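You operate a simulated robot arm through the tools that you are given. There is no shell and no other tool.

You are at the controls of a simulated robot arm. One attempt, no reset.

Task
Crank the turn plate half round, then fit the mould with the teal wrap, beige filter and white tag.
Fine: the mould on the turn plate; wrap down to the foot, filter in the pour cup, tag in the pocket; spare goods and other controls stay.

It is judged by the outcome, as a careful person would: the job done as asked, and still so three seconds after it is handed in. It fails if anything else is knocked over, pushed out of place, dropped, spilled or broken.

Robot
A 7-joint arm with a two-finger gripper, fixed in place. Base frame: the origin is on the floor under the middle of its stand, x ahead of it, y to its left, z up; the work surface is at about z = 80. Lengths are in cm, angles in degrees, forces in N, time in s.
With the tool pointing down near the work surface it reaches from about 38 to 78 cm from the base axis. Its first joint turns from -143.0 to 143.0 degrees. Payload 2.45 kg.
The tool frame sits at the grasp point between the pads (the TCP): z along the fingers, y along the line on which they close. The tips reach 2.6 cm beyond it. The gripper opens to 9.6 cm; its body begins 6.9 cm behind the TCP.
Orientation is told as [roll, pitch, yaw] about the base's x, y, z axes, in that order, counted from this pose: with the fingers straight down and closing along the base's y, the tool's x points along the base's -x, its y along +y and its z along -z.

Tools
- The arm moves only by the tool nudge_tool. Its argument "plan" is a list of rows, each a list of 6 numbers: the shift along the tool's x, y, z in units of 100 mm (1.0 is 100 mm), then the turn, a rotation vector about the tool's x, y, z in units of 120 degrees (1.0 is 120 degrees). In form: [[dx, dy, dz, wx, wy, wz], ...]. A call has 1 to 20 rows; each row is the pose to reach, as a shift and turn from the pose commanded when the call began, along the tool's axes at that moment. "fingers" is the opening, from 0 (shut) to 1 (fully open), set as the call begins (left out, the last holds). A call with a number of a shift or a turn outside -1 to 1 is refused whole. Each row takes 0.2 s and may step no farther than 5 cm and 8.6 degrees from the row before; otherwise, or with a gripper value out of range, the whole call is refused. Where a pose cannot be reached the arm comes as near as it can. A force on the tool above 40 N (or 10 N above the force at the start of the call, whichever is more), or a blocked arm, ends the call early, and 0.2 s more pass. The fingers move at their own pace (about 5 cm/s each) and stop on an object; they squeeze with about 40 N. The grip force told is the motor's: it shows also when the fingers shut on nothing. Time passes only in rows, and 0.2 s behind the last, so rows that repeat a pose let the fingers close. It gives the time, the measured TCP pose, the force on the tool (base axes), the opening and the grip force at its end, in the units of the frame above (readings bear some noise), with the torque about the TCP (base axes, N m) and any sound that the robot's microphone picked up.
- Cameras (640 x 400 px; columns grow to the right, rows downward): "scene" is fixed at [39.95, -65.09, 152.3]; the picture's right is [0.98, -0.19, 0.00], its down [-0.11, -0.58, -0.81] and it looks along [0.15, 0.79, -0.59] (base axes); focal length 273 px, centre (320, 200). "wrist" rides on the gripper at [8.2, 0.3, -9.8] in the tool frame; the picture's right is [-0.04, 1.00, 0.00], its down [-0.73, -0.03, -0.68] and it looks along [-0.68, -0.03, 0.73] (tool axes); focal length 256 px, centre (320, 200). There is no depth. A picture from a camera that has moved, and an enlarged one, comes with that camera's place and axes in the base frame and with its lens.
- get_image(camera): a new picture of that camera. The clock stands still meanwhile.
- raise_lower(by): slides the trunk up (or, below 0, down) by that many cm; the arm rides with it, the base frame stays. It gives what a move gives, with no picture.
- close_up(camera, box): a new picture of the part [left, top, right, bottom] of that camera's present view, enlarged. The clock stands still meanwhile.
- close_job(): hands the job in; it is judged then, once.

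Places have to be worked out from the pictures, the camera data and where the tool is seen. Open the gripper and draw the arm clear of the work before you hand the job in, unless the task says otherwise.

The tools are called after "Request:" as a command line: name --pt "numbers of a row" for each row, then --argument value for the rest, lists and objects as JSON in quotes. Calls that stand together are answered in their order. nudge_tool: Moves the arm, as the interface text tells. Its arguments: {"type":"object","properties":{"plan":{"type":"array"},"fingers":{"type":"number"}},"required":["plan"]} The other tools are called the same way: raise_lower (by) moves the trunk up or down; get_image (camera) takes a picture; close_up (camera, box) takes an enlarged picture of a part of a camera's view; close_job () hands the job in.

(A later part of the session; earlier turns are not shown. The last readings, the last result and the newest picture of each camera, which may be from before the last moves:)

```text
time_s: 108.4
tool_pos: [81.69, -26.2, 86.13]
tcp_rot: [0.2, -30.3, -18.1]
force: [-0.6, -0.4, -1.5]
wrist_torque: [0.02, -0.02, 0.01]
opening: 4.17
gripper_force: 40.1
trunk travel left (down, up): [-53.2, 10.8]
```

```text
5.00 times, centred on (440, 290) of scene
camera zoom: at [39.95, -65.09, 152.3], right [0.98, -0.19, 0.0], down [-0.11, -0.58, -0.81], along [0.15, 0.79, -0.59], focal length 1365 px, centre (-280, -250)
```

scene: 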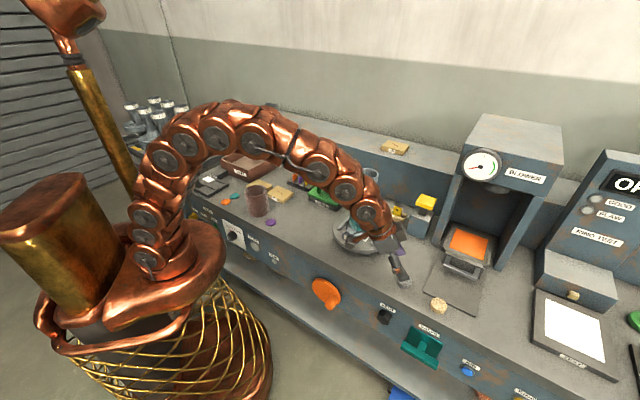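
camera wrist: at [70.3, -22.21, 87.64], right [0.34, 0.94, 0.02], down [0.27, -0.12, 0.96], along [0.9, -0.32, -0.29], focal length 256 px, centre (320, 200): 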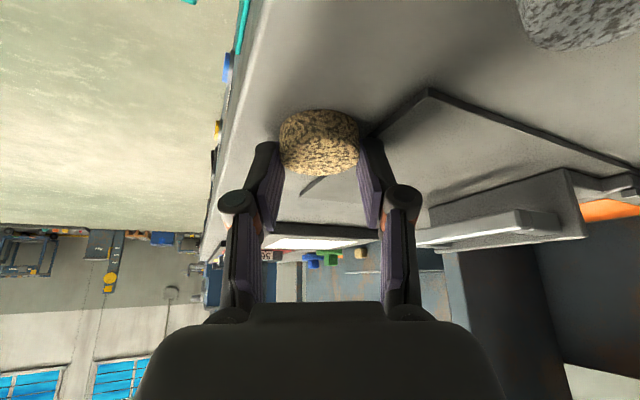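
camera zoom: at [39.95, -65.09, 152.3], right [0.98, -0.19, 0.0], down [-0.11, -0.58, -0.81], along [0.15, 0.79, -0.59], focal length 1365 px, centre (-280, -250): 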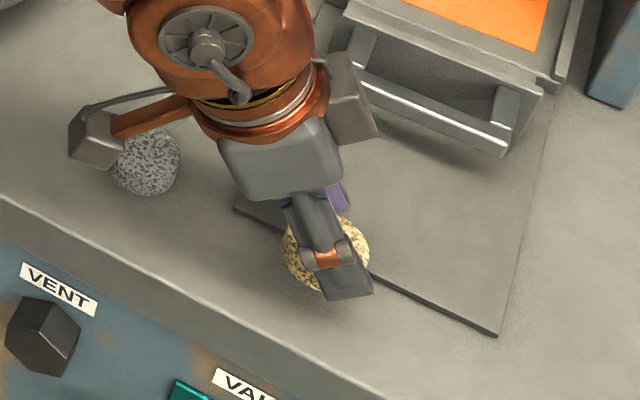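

The disc is held level at the tips: centre about 0.65 cm ahead of the TCP, bottom about 3.2 cm below it. I'll raise the trunk and then draw back and up toward the mould.

Request:
raise_lower --by 10

Request:
nudge_tool --pt "0.09 0.07 -0.19 0 0 0" --pt "0.18 0.14 -0.38 0 0 0" --pt "0.27 0.21 -0.57 0 0 0" --pt "0.35 0.28 -0.76 0 0 0" --pt "0.434 0.353 -0.947 0 0 0" --pt "0.434 0.353 -0.947 0 0 0"

```text
time_s: 109.7
tool_pos: [81.59, -26.19, 96.09]
tcp_rot: [0.2, -30.2, -18.2]
force: [0.4, -0.2, -0.8]
wrist_torque: [0.02, 0.01, 0.01]
opening: 4.13
gripper_force: 40.5
trunk travel left (down, up): [-63.2, 0.8]
```

```text
time_s: 111.1
tool_pos: [74.56, -20.31, 102.2]
tcp_rot: [0.2, -30.3, -18.1]
force: [0.3, 0.5, -1.1]
wrist_torque: [0.01, 0.02, 0.0]
opening: 4.16
gripper_force: 39.9
trunk travel left (down, up): [-63.2, 0.8]
```

Now I'll turn the yaw by +22° about the vertical while rising further.

Request:
nudge_tool --pt "-0.01 0.12 -0.18 -0.0184 0 -0.0317" --pt "-0.02 0.24 -0.36 -0.0369 0 -0.0634" --pt "-0.03 0.36 -0.54 -0.0553 0 -0.095" --pt "-0.04 0.48 -0.72 -0.0738 0 -0.1267" --pt "-0.05 0.603 -0.897 -0.0922 0 -0.1584" --pt "-0.05 0.603 -0.897 -0.0922 0 -0.1584"

Request:
get_image --camera "wrist"

```text
time_s: 112.5
tool_pos: [72.86, -13.25, 110.31]
tcp_rot: [0.1, -30.3, 3.9]
force: [0.5, 0.4, -0.1]
wrist_torque: [0.01, -0.01, -0.02]
opening: 4.2
gripper_force: 39.9
trunk travel left (down, up): [-63.2, 0.8]
```

```text
taken
camera wrist: at [60.71, -13.86, 114.62], right [-0.04, 1.0, 0.02], down [0.29, -0.01, 0.96], along [0.96, 0.04, -0.29], focal length 256 px, centre (320, 200)
```

wrist: 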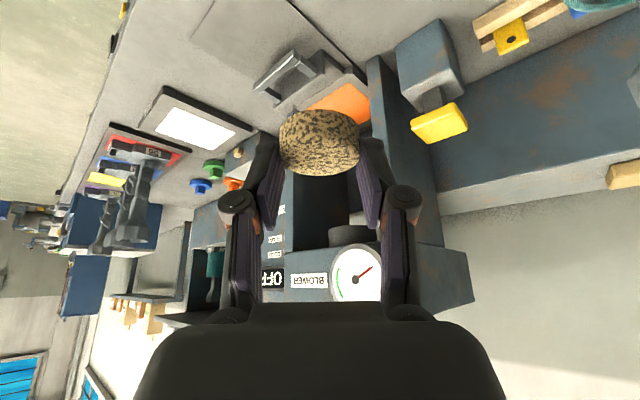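

Yaw is 3.9 with the disc still firmly held. I'll rise to z≈116 and move half the way toward the cup.

Request:
nudge_tool --pt "-0.04 0.15 -0.2 0 0 0" --pt "-0.08 0.35 -0.4 0 0 0" --pt "-0.124 0.55 -0.587 0 0 0" --pt "-0.124 0.75 -0.587 0 0 0" --pt "-0.124 0.915 -0.587 0 0 0" --pt "-0.124 0.915 -0.587 0 0 0"

Request:
get_image --camera "wrist"

```text
time_s: 113.9
tool_pos: [69.91, -4.31, 115.96]
tcp_rot: [0.0, -30.2, 3.9]
force: [0.0, 0.3, -1.3]
wrist_torque: [-0.01, 0.0, -0.01]
opening: 4.16
gripper_force: 40.7
trunk travel left (down, up): [-63.2, 0.8]
```

```text
taken
camera wrist: at [58.03, -4.84, 120.15], right [-0.04, 1.0, 0.02], down [0.29, -0.01, 0.96], along [0.96, 0.04, -0.29], focal length 256 px, centre (320, 200)
```

wrist: 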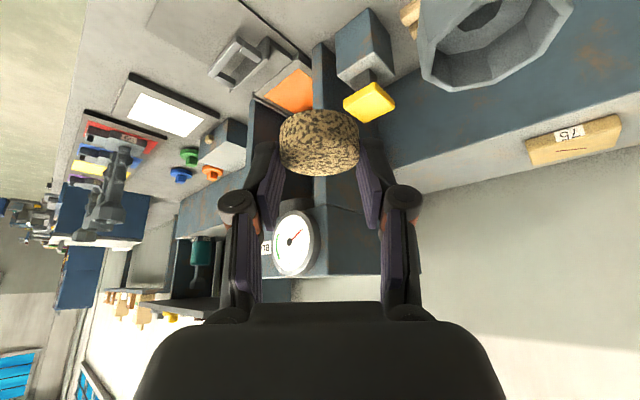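

The cup is in view at the upper right. I'll zoom to refine its centre and see inside.

Request:
close_up --camera "wrist" --box '[400, 0, 590, 110]'

```text
3.37 times, centred on (495, 55) of wrist
camera zoom: at [58.03, -4.84, 120.15], right [-0.04, 1.0, 0.02], down [0.29, -0.01, 0.96], along [0.96, 0.04, -0.29], focal length 862 px, centre (-270, 688)
```

zoom: 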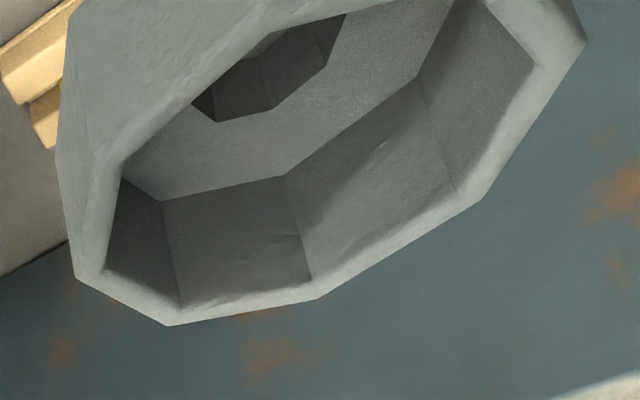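

The cup's inside is visible: vertical walls, inner radius about 2.6, a flat seat at z≈106.0 and a sprue hole. Its centre is at (68.55, 4.87). I'll move the disc above it.

Request:
nudge_tool --pt "0.03 0.19 -0.015 0 0 0" --pt "0.05 0.38 -0.03 0 0 0" --pt "0.08 0.57 -0.045 0 0 0" --pt "0.1 0.76 -0.06 0 0 0" --pt "0.13 0.925 -0.0755 0 0 0" --pt "0.13 0.925 -0.0755 0 0 0" --pt "0.13 0.925 -0.0755 0 0 0"

Request:
get_image --camera "wrist"

Request:
close_up --camera "scene" --box '[330, 120, 410, 200]'

```text
time_s: 115.5
tool_pos: [67.93, 4.78, 115.84]
tcp_rot: [0.1, -30.3, 3.9]
force: [0.1, 0.0, 0.8]
wrist_torque: [0.02, 0.01, -0.01]
opening: 4.16
gripper_force: 40.0
trunk travel left (down, up): [-63.2, 0.8]
```

```text
taken
camera wrist: at [55.95, 4.27, 120.17], right [-0.04, 1.0, 0.02], down [0.29, -0.01, 0.96], along [0.96, 0.04, -0.29], focal length 256 px, centre (320, 200)
```

wrist: 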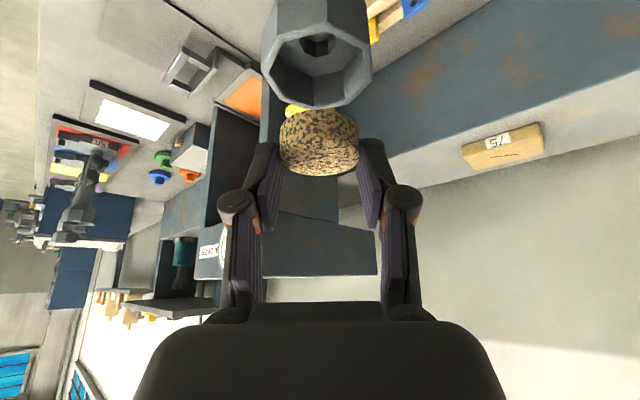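

```text
5.00 times, centred on (370, 160) of scene
camera zoom: at [39.95, -65.09, 152.3], right [0.98, -0.19, 0.0], down [-0.11, -0.58, -0.81], along [0.15, 0.79, -0.59], focal length 1365 px, centre (70, 400)
```

zoom: 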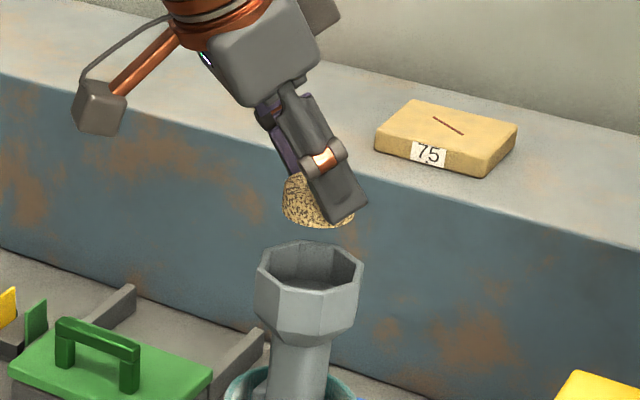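

The disc is centred over the cup to within about 0.1 cm. I'll lower 3.4 cm and check from the side.

Request:
nudge_tool --pt "0.043 0.003 0.073 0 0 0" --pt "0.086 0.003 0.147 0 0 0" --pt "0.128 0.003 0.22 0 0 0" --pt "0.171 0.003 0.294 0 0 0" --pt "0.171 0.003 0.294 0 0 0"

Request:
close_up --camera "wrist" --box '[230, 40, 410, 200]'

Request:
close_up --camera "scene" --box '[345, 140, 395, 190]'

```text
time_s: 116.7
tool_pos: [68.01, 4.83, 112.6]
tcp_rot: [0.1, -30.2, 3.9]
force: [-0.3, 1.0, 0.1]
wrist_torque: [-0.01, 0.0, 0.0]
opening: 4.14
gripper_force: 40.1
trunk travel left (down, up): [-63.2, 0.8]
```

```text
2.50 times, centred on (320, 120) of wrist
camera zoom: at [55.91, 4.29, 116.88], right [-0.04, 1.0, 0.02], down [0.29, -0.01, 0.96], along [0.96, 0.04, -0.29], focal length 640 px, centre (320, 400)
```

zoom: 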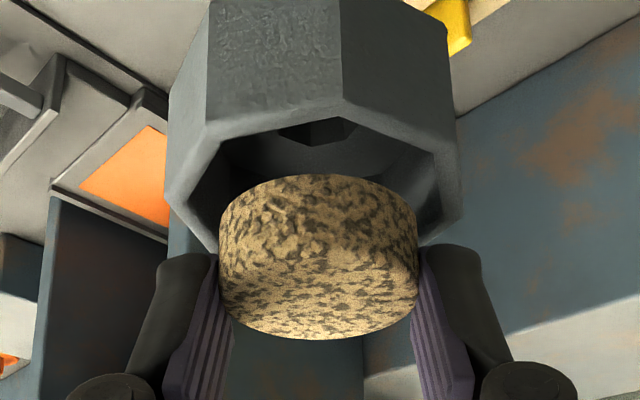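

```text
8.00 times, centred on (370, 165) of scene
camera zoom: at [39.95, -65.09, 152.3], right [0.98, -0.19, 0.0], down [-0.11, -0.58, -0.81], along [0.15, 0.79, -0.59], focal length 2184 px, centre (-80, 480)
```

zoom: 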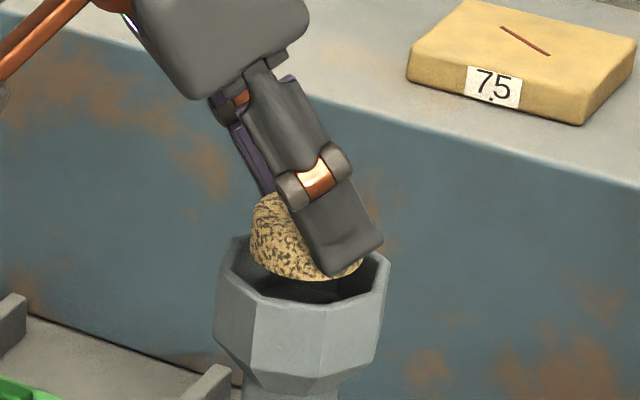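

The disc's bottom is about 0.8 cm above the rim and centred. I'll lower 1.1 cm so it enters the cup's mouth.

Request:
nudge_tool --pt "0.014 0 0.024 0 0 0" --pt "0.028 0 0.048 0 0 0" --pt "0.042 0 0.071 0 0 0" --pt "0.055 0 0.095 0 0 0" --pt "0.055 0 0.095 0 0 0"

Request:
close_up --camera "wrist" --box '[230, 40, 410, 200]'

Request:
close_up --camera "scene" --box '[345, 140, 395, 190]'

```text
time_s: 117.9
tool_pos: [67.99, 4.87, 111.48]
tcp_rot: [0.1, -30.2, 3.9]
force: [-0.4, -1.0, -0.1]
wrist_torque: [-0.02, -0.01, 0.02]
opening: 4.16
gripper_force: 40.0
trunk travel left (down, up): [-63.2, 0.8]
```

```text
2.50 times, centred on (320, 120) of wrist
camera zoom: at [55.94, 4.28, 115.78], right [-0.04, 1.0, 0.02], down [0.29, -0.01, 0.96], along [0.96, 0.04, -0.29], focal length 640 px, centre (320, 400)
```

zoom: 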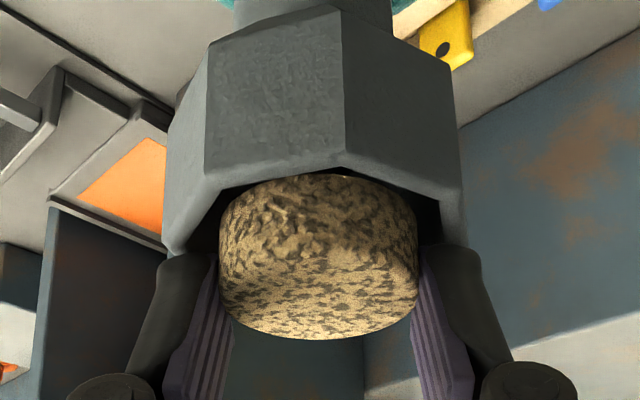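

```text
8.00 times, centred on (370, 165) of scene
camera zoom: at [39.95, -65.09, 152.3], right [0.98, -0.19, 0.0], down [-0.11, -0.58, -0.81], along [0.15, 0.79, -0.59], focal length 2184 px, centre (-80, 480)
```

zoom: 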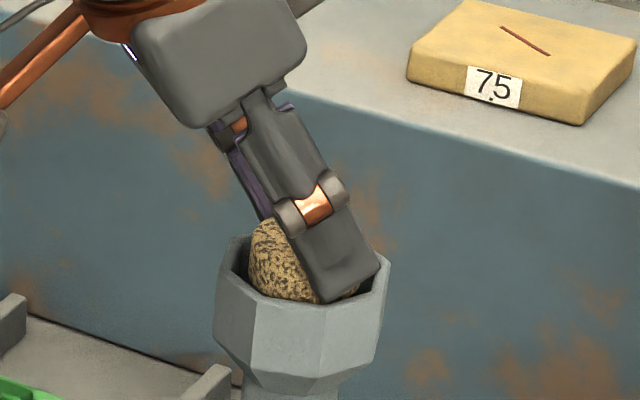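

The disc's lower edge is at the mouth with no contact. I'll lower in tiny steps, watching for any finger contact with the rim.

Request:
nudge_tool --pt "0.005 0 0.009 0 0 0" --pt "0.01 0 0.0173 0 0 0" --pt "0.01 0 0.0173 0 0 0"

Request:
close_up --camera "scene" --box '[355, 150, 385, 180]'

```text
time_s: 118.7
tool_pos: [67.88, 4.9, 111.4]
tcp_rot: [0.2, -30.4, 3.9]
force: [0.5, -0.4, 13.7]
wrist_torque: [-0.09, -0.05, -0.01]
opening: 4.17
gripper_force: 39.9
trunk travel left (down, up): [-63.2, 0.8]
```

```text
13.33 times, centred on (370, 165) of scene
camera zoom: at [39.95, -65.09, 152.3], right [0.98, -0.19, 0.0], down [-0.11, -0.58, -0.81], along [0.15, 0.79, -0.59], focal length 3639 px, centre (-347, 667)
```

zoom: 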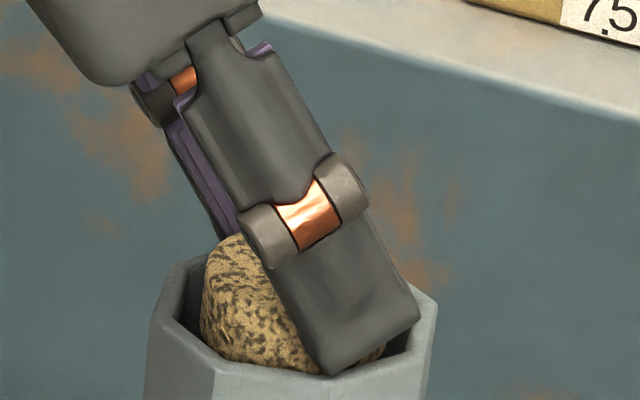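

The fingertips have just touched the rim on both sides, with the disc's lower edge inside the mouth. I'll relieve the contact by 0.15 cm and release the disc into the cup.

Request:
nudge_tool --pt "-0.0075 0 -0.013 0 0 0" --pt "-0.0075 0 -0.013 0 0 0"

Request:
nudge_tool --pt "0 0 0 0 0 0" --pt "0 0 0 0 0 0" --pt "0 0 0 0 0 0" --pt "0 0 0 0 0 0" --fingers 0.62

Request:
close_up --camera "wrist" --box '[230, 40, 410, 200]'

Request:
close_up --camera "scene" --box '[345, 140, 395, 190]'

```text
time_s: 119.3
tool_pos: [67.91, 4.84, 111.37]
tcp_rot: [0.0, -30.1, 3.9]
force: [1.9, -0.8, 8.2]
wrist_torque: [-0.08, -0.06, 0.01]
opening: 4.16
gripper_force: 39.6
trunk travel left (down, up): [-63.2, 0.8]
```

```text
time_s: 120.3
tool_pos: [67.9, 4.82, 111.24]
tcp_rot: [0.0, -30.2, 3.8]
force: [-0.2, -0.8, 0.3]
wrist_torque: [-0.01, 0.03, 0.03]
opening: 5.95
gripper_force: 0.1
trunk travel left (down, up): [-63.2, 0.8]
```

```text
2.50 times, centred on (320, 120) of wrist
camera zoom: at [55.94, 4.3, 115.67], right [-0.04, 1.0, 0.02], down [0.29, -0.01, 0.96], along [0.96, 0.04, -0.29], focal length 640 px, centre (320, 400)
```

zoom: 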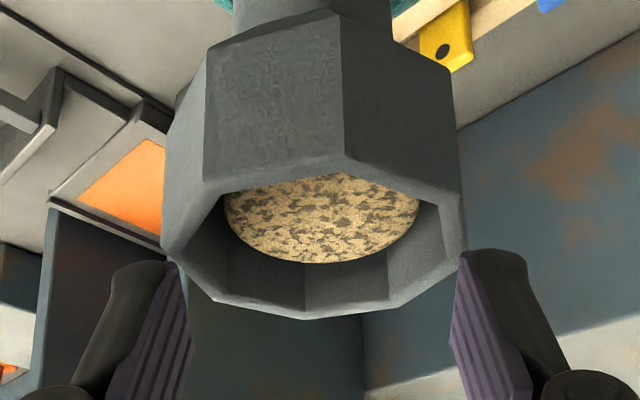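

```text
8.00 times, centred on (370, 165) of scene
camera zoom: at [39.95, -65.09, 152.3], right [0.98, -0.19, 0.0], down [-0.11, -0.58, -0.81], along [0.15, 0.79, -0.59], focal length 2184 px, centre (-80, 480)
```

zoom: 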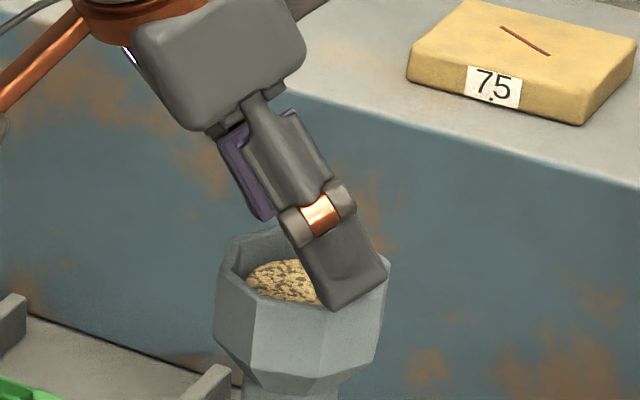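

The filter has dropped flat onto its seat in the pour cup. I'll withdraw up and back along the tool axis.

Request:
nudge_tool --pt "0 0 -0.1 0 0 0" --pt "0 0 -0.25 0 0 0" --pt "0 0 -0.45 0 0 0" --pt "0 0 -0.65 0 0 0" --pt "0 0 -0.85 0 0 0"

Request:
get_image --camera "wrist"

Request:
get_image --camera "scene"

```text
time_s: 121.5
tool_pos: [63.8, 4.51, 118.68]
tcp_rot: [0.1, -30.3, 3.9]
force: [0.2, -0.6, 0.2]
wrist_torque: [0.0, -0.03, 0.0]
opening: 5.96
gripper_force: 0.0
trunk travel left (down, up): [-63.2, 0.8]
```

```text
taken
camera wrist: at [51.78, 3.95, 122.99], right [-0.04, 1.0, 0.02], down [0.29, -0.01, 0.96], along [0.96, 0.04, -0.29], focal length 256 px, centre (320, 200)
```

wrist: 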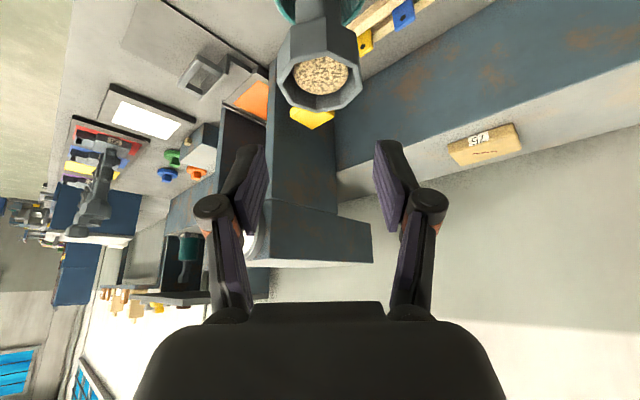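

```text
taken
```

scene: 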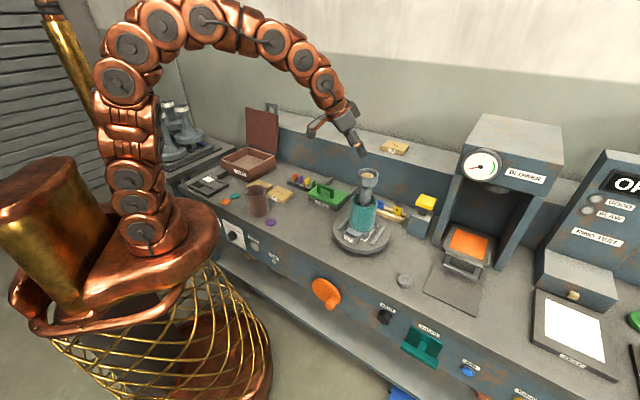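

The filter is seated and nothing else was disturbed. Now for the white tag in the rack behind the mould: I'll turn to yaw 45 and move left above that area.

Request:
nudge_tool --pt "0.01 0.16 0.07 -0.0287 0 -0.0493" --pt "0.02 0.31 0.14 -0.0574 0 -0.0986" --pt "0.03 0.47 0.21 -0.0861 0 -0.148" --pt "0.04 0.63 0.28 -0.1149 0 -0.1973" --pt "0.05 0.78 0.36 -0.1436 0 -0.2466" --pt "0.059 0.94 0.428 -0.1723 0 -0.2959" --pt "0.059 0.94 0.428 -0.1723 0 -0.2959"

Request:
get_image --camera "wrist"

```text
time_s: 123.1
tool_pos: [64.75, 14.18, 114.66]
tcp_rot: [0.1, -30.4, 45.1]
force: [-0.8, 0.3, 0.3]
wrist_torque: [-0.03, -0.01, 0.0]
opening: 5.94
gripper_force: 0.1
trunk travel left (down, up): [-63.2, 0.8]
```

```text
taken
camera wrist: at [56.1, 5.79, 119.02], right [-0.68, 0.73, 0.02], down [0.23, 0.18, 0.96], along [0.69, 0.66, -0.29], focal length 256 px, centre (320, 200)
```

wrist: 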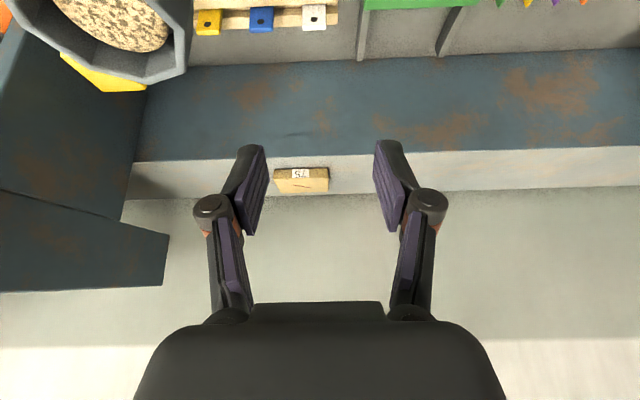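

The white tag is visible at the top, nearly centred. I'll zoom on the rack.

Request:
close_up --camera "wrist" --box '[180, 0, 360, 60]'

```text
3.56 times, centred on (270, 30) of wrist
camera zoom: at [56.1, 5.79, 119.02], right [-0.68, 0.73, 0.02], down [0.23, 0.18, 0.96], along [0.69, 0.66, -0.29], focal length 910 px, centre (498, 804)
```

zoom: 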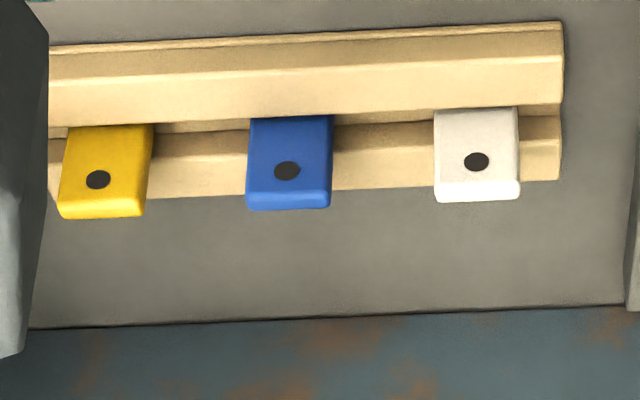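

The white tag stands at about (75.8, 24.1) with its top at z≈86.3, 3.3 cm wide, and there are wide gaps to its neighbours. I'll go forward at this height until above it, then lower the trunk.

Request:
nudge_tool --pt "-0.2 -0.02 0.117 0 0 0" --pt "-0.4 -0.04 0.234 0 0 0" --pt "-0.6 -0.06 0.35 0 0 0" --pt "-0.796 -0.081 0.467 0 0 0" --pt "-0.796 -0.081 0.467 0 0 0"

Request:
raise_lower --by -18

Request:
get_image --camera "wrist"

Request:
get_image --camera "scene"

```text
time_s: 124.3
tool_pos: [72.08, 20.21, 114.57]
tcp_rot: [0.0, -30.3, 45.1]
force: [-0.4, 0.4, -0.3]
wrist_torque: [0.0, 0.02, -0.01]
opening: 5.95
gripper_force: 0.1
trunk travel left (down, up): [-63.2, 0.8]
```

```text
time_s: 126.3
tool_pos: [72.08, 20.09, 96.69]
tcp_rot: [0.1, -30.3, 45.1]
force: [-0.1, 0.7, 0.1]
wrist_torque: [-0.01, 0.02, 0.02]
opening: 5.94
gripper_force: 0.1
trunk travel left (down, up): [-45.2, 18.8]
```

```text
taken
camera wrist: at [63.27, 11.79, 100.93], right [-0.68, 0.73, 0.02], down [0.23, 0.18, 0.96], along [0.69, 0.66, -0.29], focal length 256 px, centre (320, 200)
```

wrist: 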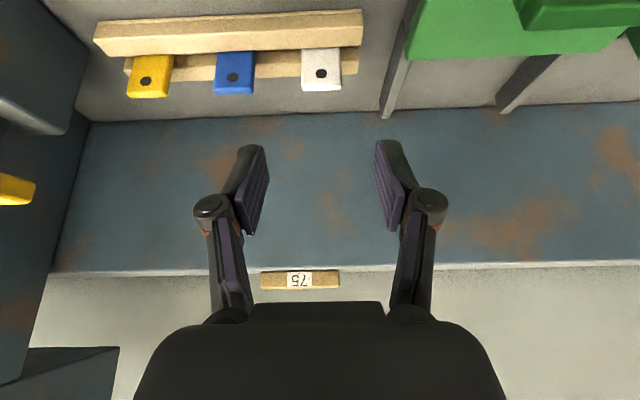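

```text
taken
```

scene: 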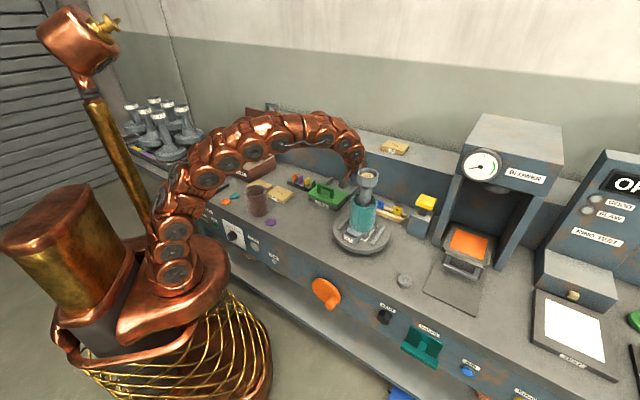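

The white tag is straight ahead. I'll zoom for precision.

Request:
close_up --camera "wrist" --box '[270, 0, 380, 110]'

```text
3.64 times, centred on (325, 55) of wrist
camera zoom: at [63.27, 11.79, 100.93], right [-0.68, 0.73, 0.02], down [0.23, 0.18, 0.96], along [0.69, 0.66, -0.29], focal length 931 px, centre (302, 727)
```

zoom: 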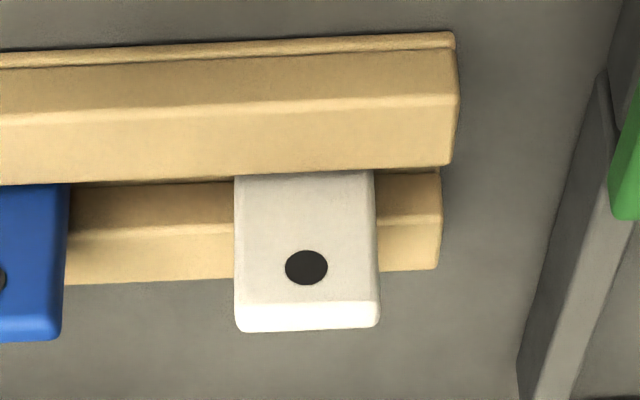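

The tag's centre is at (75.76, 24.09), with its top at z≈85.95, about 3.2 wide and 0.9 thick. I'll approach 60% of the way.

Request:
nudge_tool --pt "0.027 0.002 0.163 0 0 0" --pt "0.054 0.005 0.325 0 0 0" --pt "0.08 0.007 0.488 0 0 0" --pt "0.107 0.0093 0.65 0 0 0" --pt "0.107 0.0093 0.65 0 0 0"

Request:
get_image --camera "wrist"

Request:
close_up --camera "wrist" --box '[240, 60, 400, 180]'

```text
time_s: 127.5
tool_pos: [73.54, 21.72, 90.46]
tcp_rot: [0.1, -30.3, 45.0]
force: [0.3, 0.4, -0.5]
wrist_torque: [0.0, 0.01, 0.01]
opening: 5.95
gripper_force: 0.0
trunk travel left (down, up): [-45.2, 18.8]
```

```text
taken
camera wrist: at [64.9, 13.47, 94.84], right [-0.68, 0.73, 0.02], down [0.23, 0.18, 0.96], along [0.69, 0.66, -0.29], focal length 256 px, centre (320, 200)
```

wrist: 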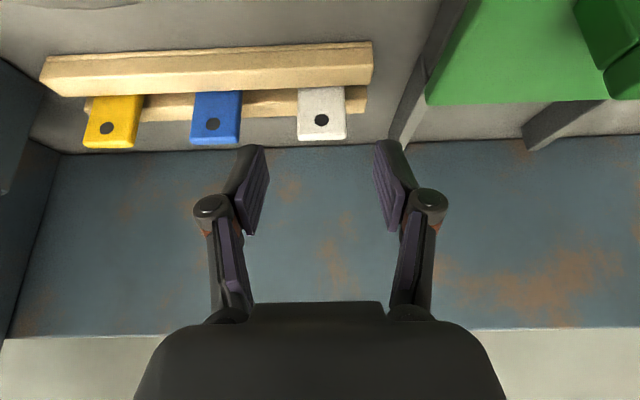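

```text
3.33 times, centred on (320, 120) of wrist
camera zoom: at [64.9, 13.47, 94.84], right [-0.68, 0.73, 0.02], down [0.23, 0.18, 0.96], along [0.69, 0.66, -0.29], focal length 853 px, centre (320, 467)
```

zoom: 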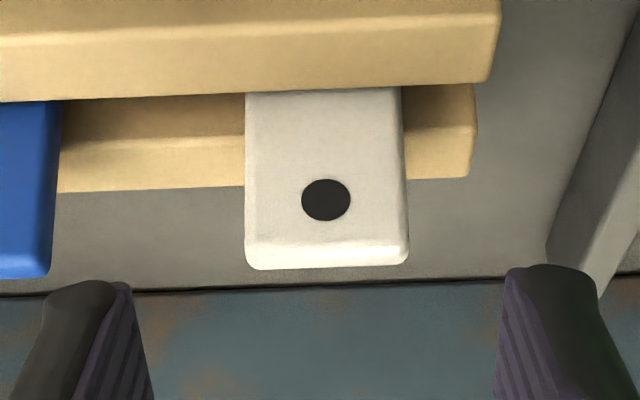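

Everything agrees, so I'll make the final approach to straddle the top of the tag.

Request:
nudge_tool --pt "0.02 0.004 0.109 0 0 0" --pt "0.04 0.008 0.218 0 0 0" --pt "0.059 0.01 0.327 0 0 0" --pt "0.079 0.01 0.436 0 0 0" --pt "0.079 0.01 0.436 0 0 0"

Request:
get_image --camera "wrist"

Request:
close_up --camera "wrist" --box '[240, 90, 400, 210]'

```text
time_s: 128.7
tool_pos: [74.7, 22.94, 86.32]
tcp_rot: [0.1, -30.2, 45.1]
force: [-0.9, -0.2, 0.8]
wrist_torque: [0.0, 0.0, 0.03]
opening: 5.96
gripper_force: 0.0
trunk travel left (down, up): [-45.2, 18.8]
```

```text
taken
camera wrist: at [65.97, 14.62, 90.61], right [-0.68, 0.73, 0.02], down [0.23, 0.18, 0.96], along [0.69, 0.66, -0.29], focal length 256 px, centre (320, 200)
```

wrist: 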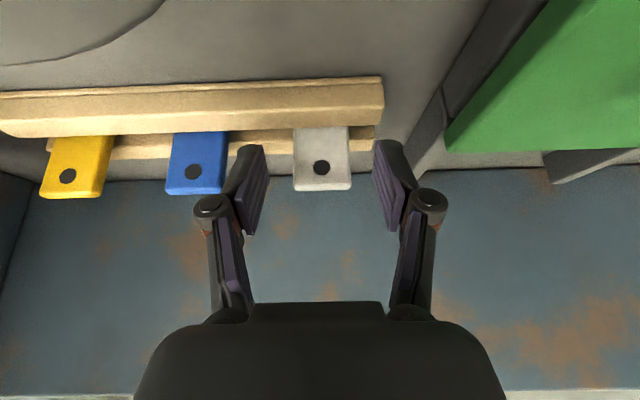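

```text
3.33 times, centred on (320, 150) of wrist
camera zoom: at [65.97, 14.62, 90.61], right [-0.68, 0.73, 0.02], down [0.23, 0.18, 0.96], along [0.69, 0.66, -0.29], focal length 853 px, centre (320, 367)
```

zoom: 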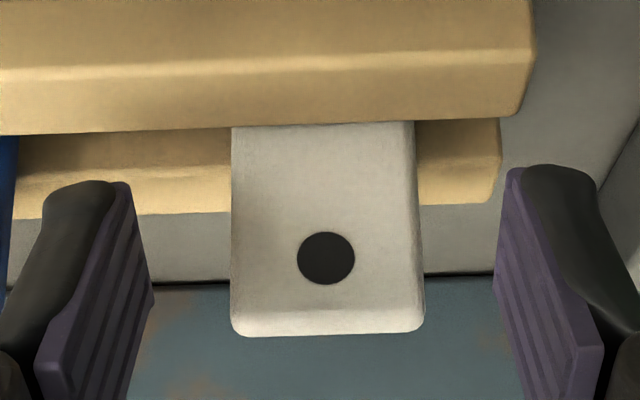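

The pads are well placed around the tag's upper part. I'll close the gripper.

Request:
nudge_tool --pt "0 0 0 0 0 0" --pt "0 0 0 0 0 0" --pt "0 0 0 0 0 0" --pt "0 0 0 0 0 0" --fingers 0.2

Request:
close_up --camera "wrist" --box '[240, 90, 400, 210]'

```text
time_s: 129.7
tool_pos: [74.79, 22.88, 86.26]
tcp_rot: [0.1, -30.3, 45.0]
force: [0.4, 0.3, -0.1]
wrist_torque: [-0.01, 0.02, -0.01]
opening: 3.21
gripper_force: 40.0
trunk travel left (down, up): [-45.2, 18.8]
```

```text
3.33 times, centred on (320, 150) of wrist
camera zoom: at [65.97, 14.61, 90.64], right [-0.68, 0.73, 0.02], down [0.23, 0.18, 0.96], along [0.69, 0.66, -0.29], focal length 853 px, centre (320, 367)
```

zoom: 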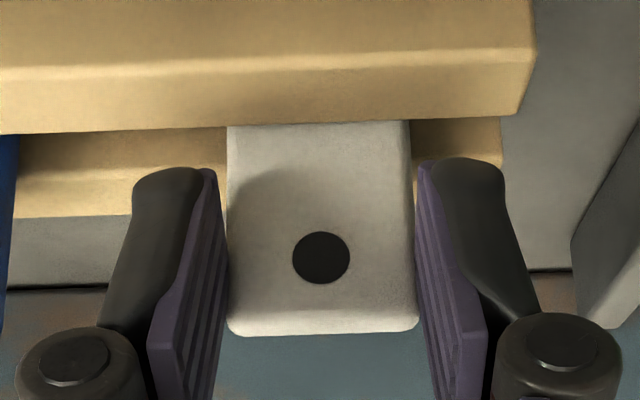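

Gripped at 3.21 cm with 40 N. I'll lift straight up out of the rack.

Request:
nudge_tool --pt "-0.025 0 -0.043 0 0 0" --pt "-0.05 0 -0.086 0 0 0" --pt "-0.076 0 -0.13 0 0 0" --pt "-0.101 0 -0.173 0 0 0" --pt "-0.151 0 -0.259 0 0 0" --pt "-0.202 0 -0.345 0 0 0" --pt "-0.202 0 -0.345 0 0 0"

Request:
get_image --camera "wrist"

Request:
close_up --camera "scene" --box '[330, 150, 430, 230]'

```text
time_s: 131.3
tool_pos: [74.6, 23.04, 90.28]
tcp_rot: [0.0, -30.3, 45.0]
force: [-0.1, 0.7, 0.2]
wrist_torque: [0.0, 0.01, 0.02]
opening: 3.23
gripper_force: 39.8
trunk travel left (down, up): [-45.2, 18.8]
```

```text
taken
camera wrist: at [65.87, 14.66, 94.56], right [-0.68, 0.73, 0.02], down [0.23, 0.18, 0.96], along [0.69, 0.66, -0.29], focal length 256 px, centre (320, 200)
```

wrist: 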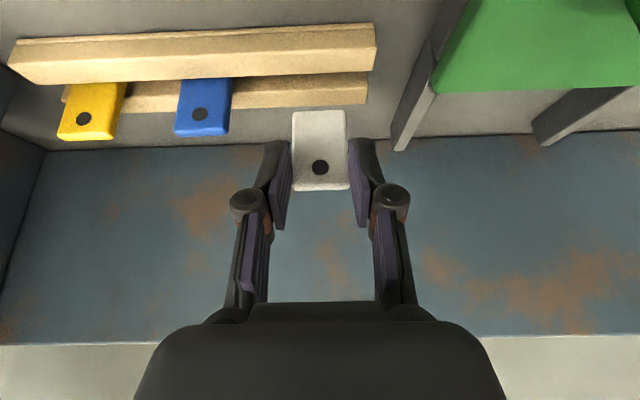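

```text
5.00 times, centred on (380, 190) of scene
camera zoom: at [39.95, -65.09, 152.3], right [0.98, -0.19, 0.0], down [-0.11, -0.58, -0.81], along [0.15, 0.79, -0.59], focal length 1365 px, centre (20, 250)
```

zoom: 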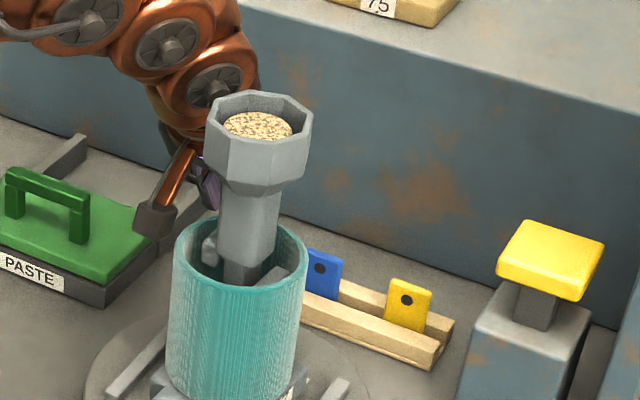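

The white tag is out and held. I'll zoom to measure it in the grip.

Request:
close_up --camera "wrist" --box '[260, 90, 380, 210]'

```text
3.33 times, centred on (320, 150) of wrist
camera zoom: at [65.87, 14.66, 94.56], right [-0.68, 0.73, 0.02], down [0.23, 0.18, 0.96], along [0.69, 0.66, -0.29], focal length 853 px, centre (320, 367)
```

zoom: 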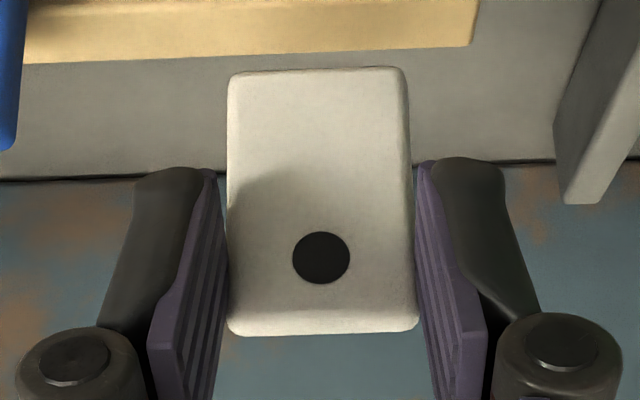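

The tag is upright, 5 cm tall, its bottom 5.45 cm below the TCP. I'll raise the trunk, then swing back around the left of the mould at a safe height.

Request:
raise_lower --by 18

Request:
nudge_tool --pt "0.105 0.04 -0.177 0 0 0" --pt "0.21 0.08 -0.354 0 0 0" --pt "0.315 0.12 -0.53 0 0 0" --pt "0.42 0.16 -0.71 0 0 0" --pt "0.525 0.2 -0.886 0 0 0"

Request:
nudge_tool --pt "0.173 0 -0.101 0 0 0" --pt "0.345 0 -0.202 0 0 0" --pt "0.518 0 -0.303 0 0 0" --pt "0.69 0 -0.404 0 0 0" --pt "0.863 0 -0.505 0 0 0"

Request:
get_image --camera "scene"

```text
time_s: 133.3
tool_pos: [74.47, 22.95, 108.25]
tcp_rot: [0.1, -30.3, 45.0]
force: [-0.1, -0.6, -0.1]
wrist_torque: [0.04, 0.02, -0.01]
opening: 3.21
gripper_force: 40.4
trunk travel left (down, up): [-63.2, 0.8]
```

```text
time_s: 134.5
tool_pos: [66.65, 17.93, 113.22]
tcp_rot: [0.0, -30.3, 45.1]
force: [0.2, 0.0, -0.6]
wrist_torque: [0.01, 0.01, -0.01]
opening: 3.24
gripper_force: 40.0
trunk travel left (down, up): [-63.2, 0.8]
```

```text
time_s: 135.7
tool_pos: [59.75, 10.92, 113.19]
tcp_rot: [0.1, -30.3, 45.0]
force: [0.8, -0.4, -0.3]
wrist_torque: [0.01, 0.04, -0.01]
opening: 3.23
gripper_force: 39.8
trunk travel left (down, up): [-63.2, 0.8]
```

```text
taken
```

scene: 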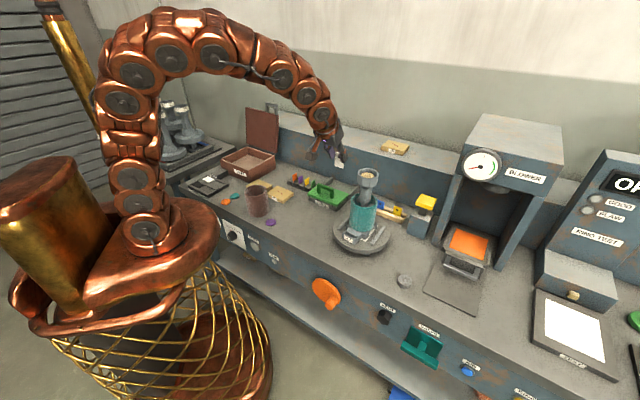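

Now at n≈50, s≈34.5. I'll go on back and then right to stand in front of the mould's pocket.

Request:
nudge_tool --pt "0.194 0 -0.114 0 0 0" --pt "0.388 -0.1 -0.227 0 0 0" --pt "0.583 -0.3 -0.34 0 0 0" --pt "0.777 -0.5 -0.454 0 0 0" --pt "0.777 -0.75 -0.454 0 0 0" --pt "0.777 -1.0 -0.454 0 0 0" --pt "0.777 -1.0 -0.454 0 0 0"

Request:
get_image --camera "wrist"

```text
time_s: 137.3
tool_pos: [60.58, -2.59, 113.32]
tcp_rot: [0.1, -30.3, 45.2]
force: [0.1, 0.7, -0.2]
wrist_torque: [0.04, -0.02, -0.02]
opening: 3.21
gripper_force: 39.8
trunk travel left (down, up): [-63.2, 0.8]
```

```text
taken
camera wrist: at [51.86, -10.84, 117.62], right [-0.68, 0.73, 0.02], down [0.23, 0.18, 0.96], along [0.69, 0.66, -0.29], focal length 256 px, centre (320, 200)
```

wrist: 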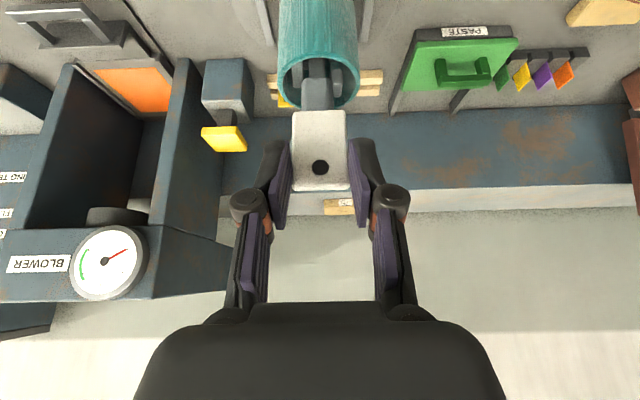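

I'll lower the trunk 12 cm here, with the tag still well in front of the mould, to bring the pocket into view.

Request:
raise_lower --by -12

Request:
get_image --camera "wrist"

Request:
close_up --camera "wrist" --box '[250, 0, 400, 110]'

```text
time_s: 138.8
tool_pos: [60.48, -2.44, 101.34]
tcp_rot: [0.0, -30.4, 45.1]
force: [-0.4, -0.5, 0.3]
wrist_torque: [0.03, 0.0, -0.02]
opening: 3.22
gripper_force: 40.1
trunk travel left (down, up): [-51.2, 12.8]
```

```text
taken
camera wrist: at [51.84, -10.82, 105.63], right [-0.68, 0.73, 0.02], down [0.23, 0.18, 0.96], along [0.69, 0.66, -0.29], focal length 256 px, centre (320, 200)
```

wrist: 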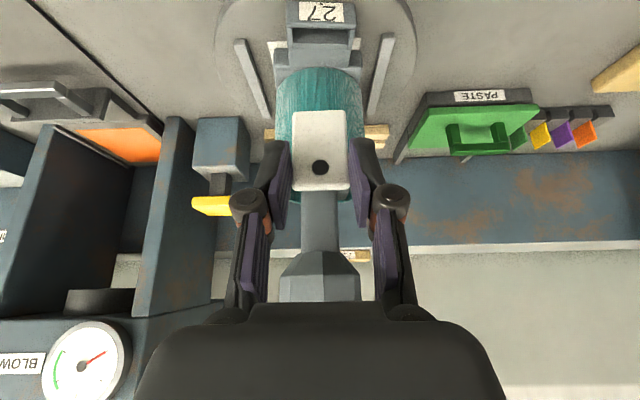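

```text
3.64 times, centred on (325, 55) of wrist
camera zoom: at [51.84, -10.82, 105.63], right [-0.68, 0.73, 0.02], down [0.23, 0.18, 0.96], along [0.69, 0.66, -0.29], focal length 931 px, centre (302, 727)
```

zoom: 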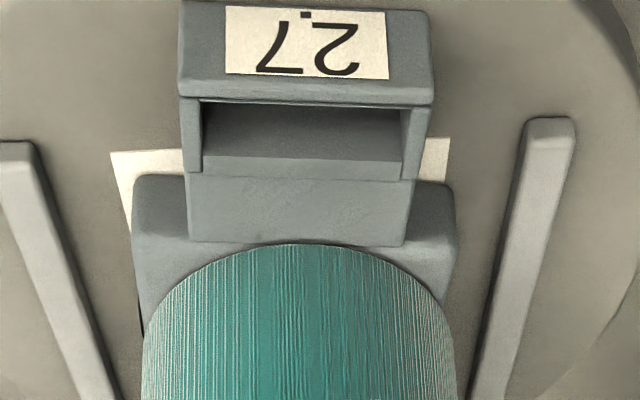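

Clear view of the pocket. Two-view geometry puts its top at z≈87.2, with the slot 4.4 cm wide and 1.9 cm deep, centred about 6.8 cm in front of the mould's axis. I'll move forward 2.5 cm with a 0.18 cm side trim so the tag is right above the slot.

Request:
nudge_tool --pt "-0.072 0.006 0.042 0 0 0" --pt "-0.143 0.012 0.084 0 0 0" --pt "-0.215 0.018 0.126 0 0 0" --pt "-0.215 0.018 0.126 0 0 0"

Request:
get_image --camera "wrist"

Request:
close_up --camera "wrist" --box '[250, 0, 400, 110]'

Request:
close_up --camera "scene" --box '[310, 170, 410, 260]'

```text
time_s: 139.8
tool_pos: [62.09, -0.6, 101.34]
tcp_rot: [0.2, -30.3, 45.0]
force: [-0.7, 0.3, 0.1]
wrist_torque: [-0.03, 0.0, 0.01]
opening: 3.24
gripper_force: 39.5
trunk travel left (down, up): [-51.2, 12.8]
```

```text
taken
camera wrist: at [53.4, -8.88, 105.57], right [-0.68, 0.73, 0.02], down [0.23, 0.18, 0.96], along [0.69, 0.66, -0.29], focal length 256 px, centre (320, 200)
```

wrist: 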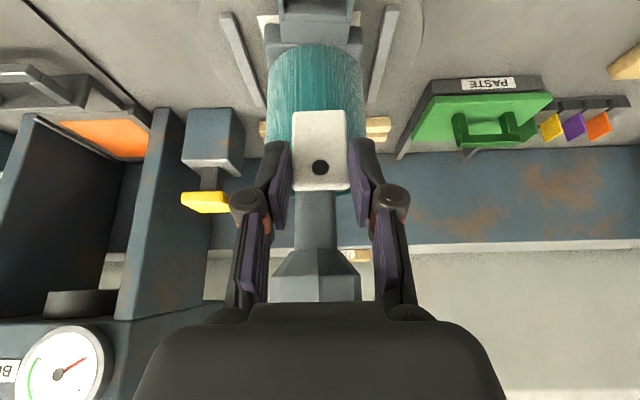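

```text
3.64 times, centred on (325, 55) of wrist
camera zoom: at [53.4, -8.88, 105.57], right [-0.68, 0.73, 0.02], down [0.23, 0.18, 0.96], along [0.69, 0.66, -0.29], focal length 931 px, centre (302, 727)
```

zoom: 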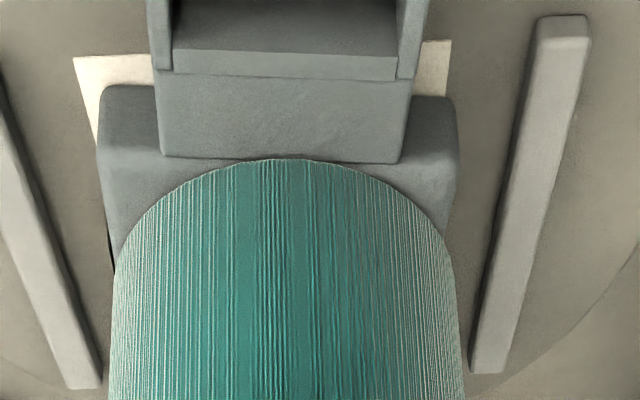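

```text
4.44 times, centred on (360, 215) of scene
camera zoom: at [39.95, -65.09, 152.3], right [0.98, -0.19, 0.0], down [-0.11, -0.58, -0.81], along [0.15, 0.79, -0.59], focal length 1213 px, centre (142, 133)
```

zoom: 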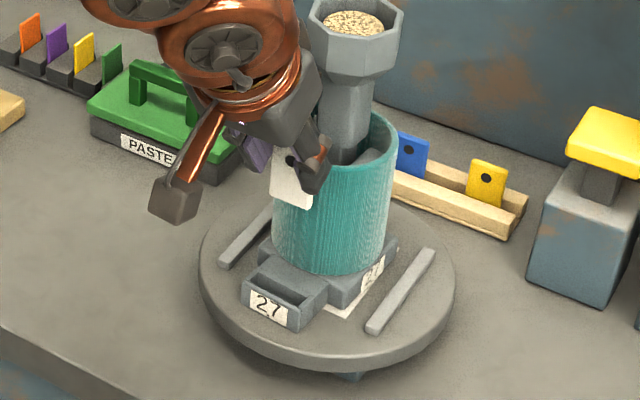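

The tag is nearly above the slot. I'll trim 0.12 cm sideways and 0.15 cm back, then lower until the tag's bottom is just above the pocket.

Request:
nudge_tool --pt "0.013 -0.012 -0.008 0 0 0" --pt "0.09 -0.012 0.123 0 0 0" --pt "0.166 -0.012 0.255 0 0 0" --pt "0.243 -0.012 0.386 0 0 0" --pt "0.319 -0.012 0.517 0 0 0" --pt "0.396 -0.012 0.648 0 0 0" --pt "0.396 -0.012 0.648 0 0 0"

Request:
get_image --camera "wrist"

Request:
close_up --camera "wrist" --box '[240, 50, 400, 170]'

Request:
close_up --camera "scene" --box '[330, 190, 400, 250]'

```text
time_s: 141.4
tool_pos: [62.08, -0.93, 93.82]
tcp_rot: [-0.1, -30.3, 45.0]
force: [0.0, 0.0, 0.0]
wrist_torque: [-0.02, 0.01, -0.04]
opening: 3.23
gripper_force: 39.6
trunk travel left (down, up): [-51.2, 12.8]
```

```text
taken
camera wrist: at [53.44, -9.17, 98.11], right [-0.68, 0.73, 0.02], down [0.23, 0.18, 0.96], along [0.69, 0.66, -0.29], focal length 256 px, centre (320, 200)
```

wrist: 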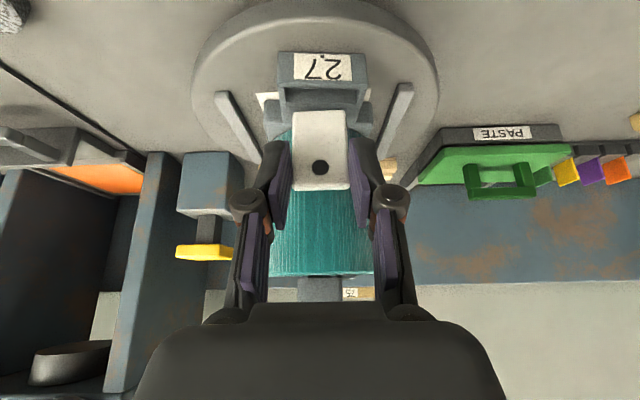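

```text
3.33 times, centred on (320, 110) of wrist
camera zoom: at [53.44, -9.17, 98.11], right [-0.68, 0.73, 0.02], down [0.23, 0.18, 0.96], along [0.69, 0.66, -0.29], focal length 853 px, centre (320, 500)
```

zoom: 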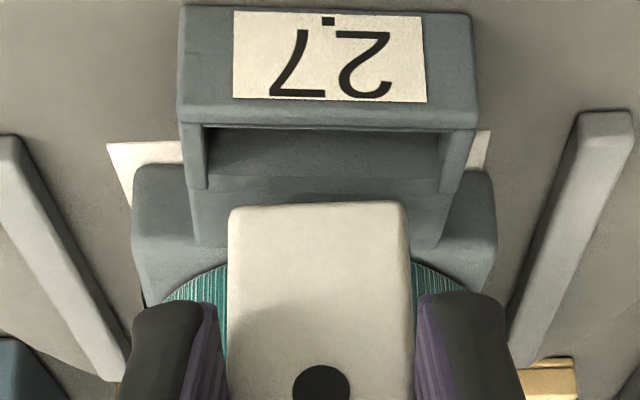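

```text
6.67 times, centred on (365, 220) of scene
camera zoom: at [39.95, -65.09, 152.3], right [0.98, -0.19, 0.0], down [-0.11, -0.58, -0.81], along [0.15, 0.79, -0.59], focal length 1820 px, centre (20, 67)
```

zoom: 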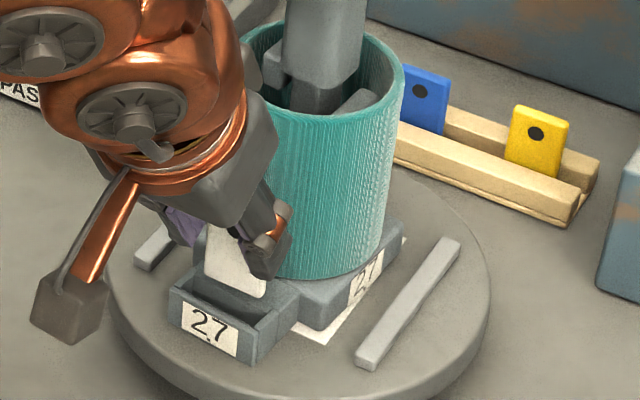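

The tag's bottom is about 1 cm above the pocket. I'll zoom the scene camera on the pocket to check fore–aft alignment.

Request:
close_up --camera "scene" --box '[340, 215, 380, 245]'

Request:
close_up --camera "wrist" --box '[270, 70, 370, 130]'

```text
13.33 times, centred on (360, 230) of scene
camera zoom: at [39.95, -65.09, 152.3], right [0.98, -0.19, 0.0], down [-0.11, -0.58, -0.81], along [0.15, 0.79, -0.59], focal length 3639 px, centre (-213, -200)
```

zoom: 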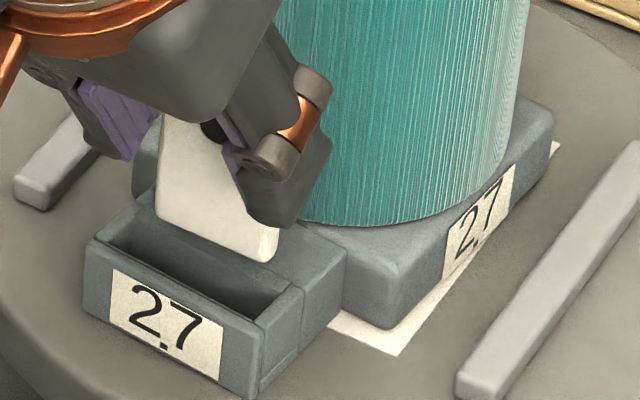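

```text
6.40 times, centred on (320, 100) of wrist
camera zoom: at [53.44, -9.17, 98.11], right [-0.68, 0.73, 0.02], down [0.23, 0.18, 0.96], along [0.69, 0.66, -0.29], focal length 1638 px, centre (320, 840)
```

zoom: 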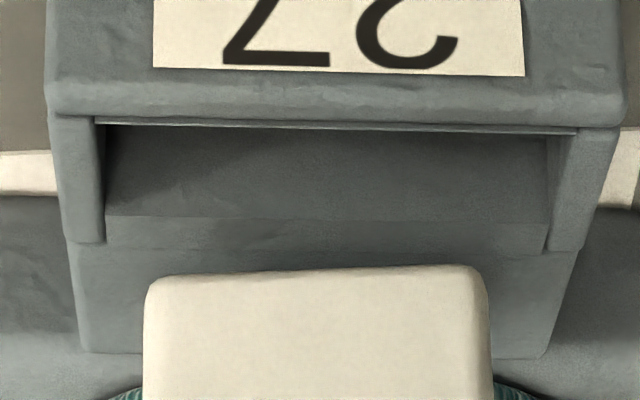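

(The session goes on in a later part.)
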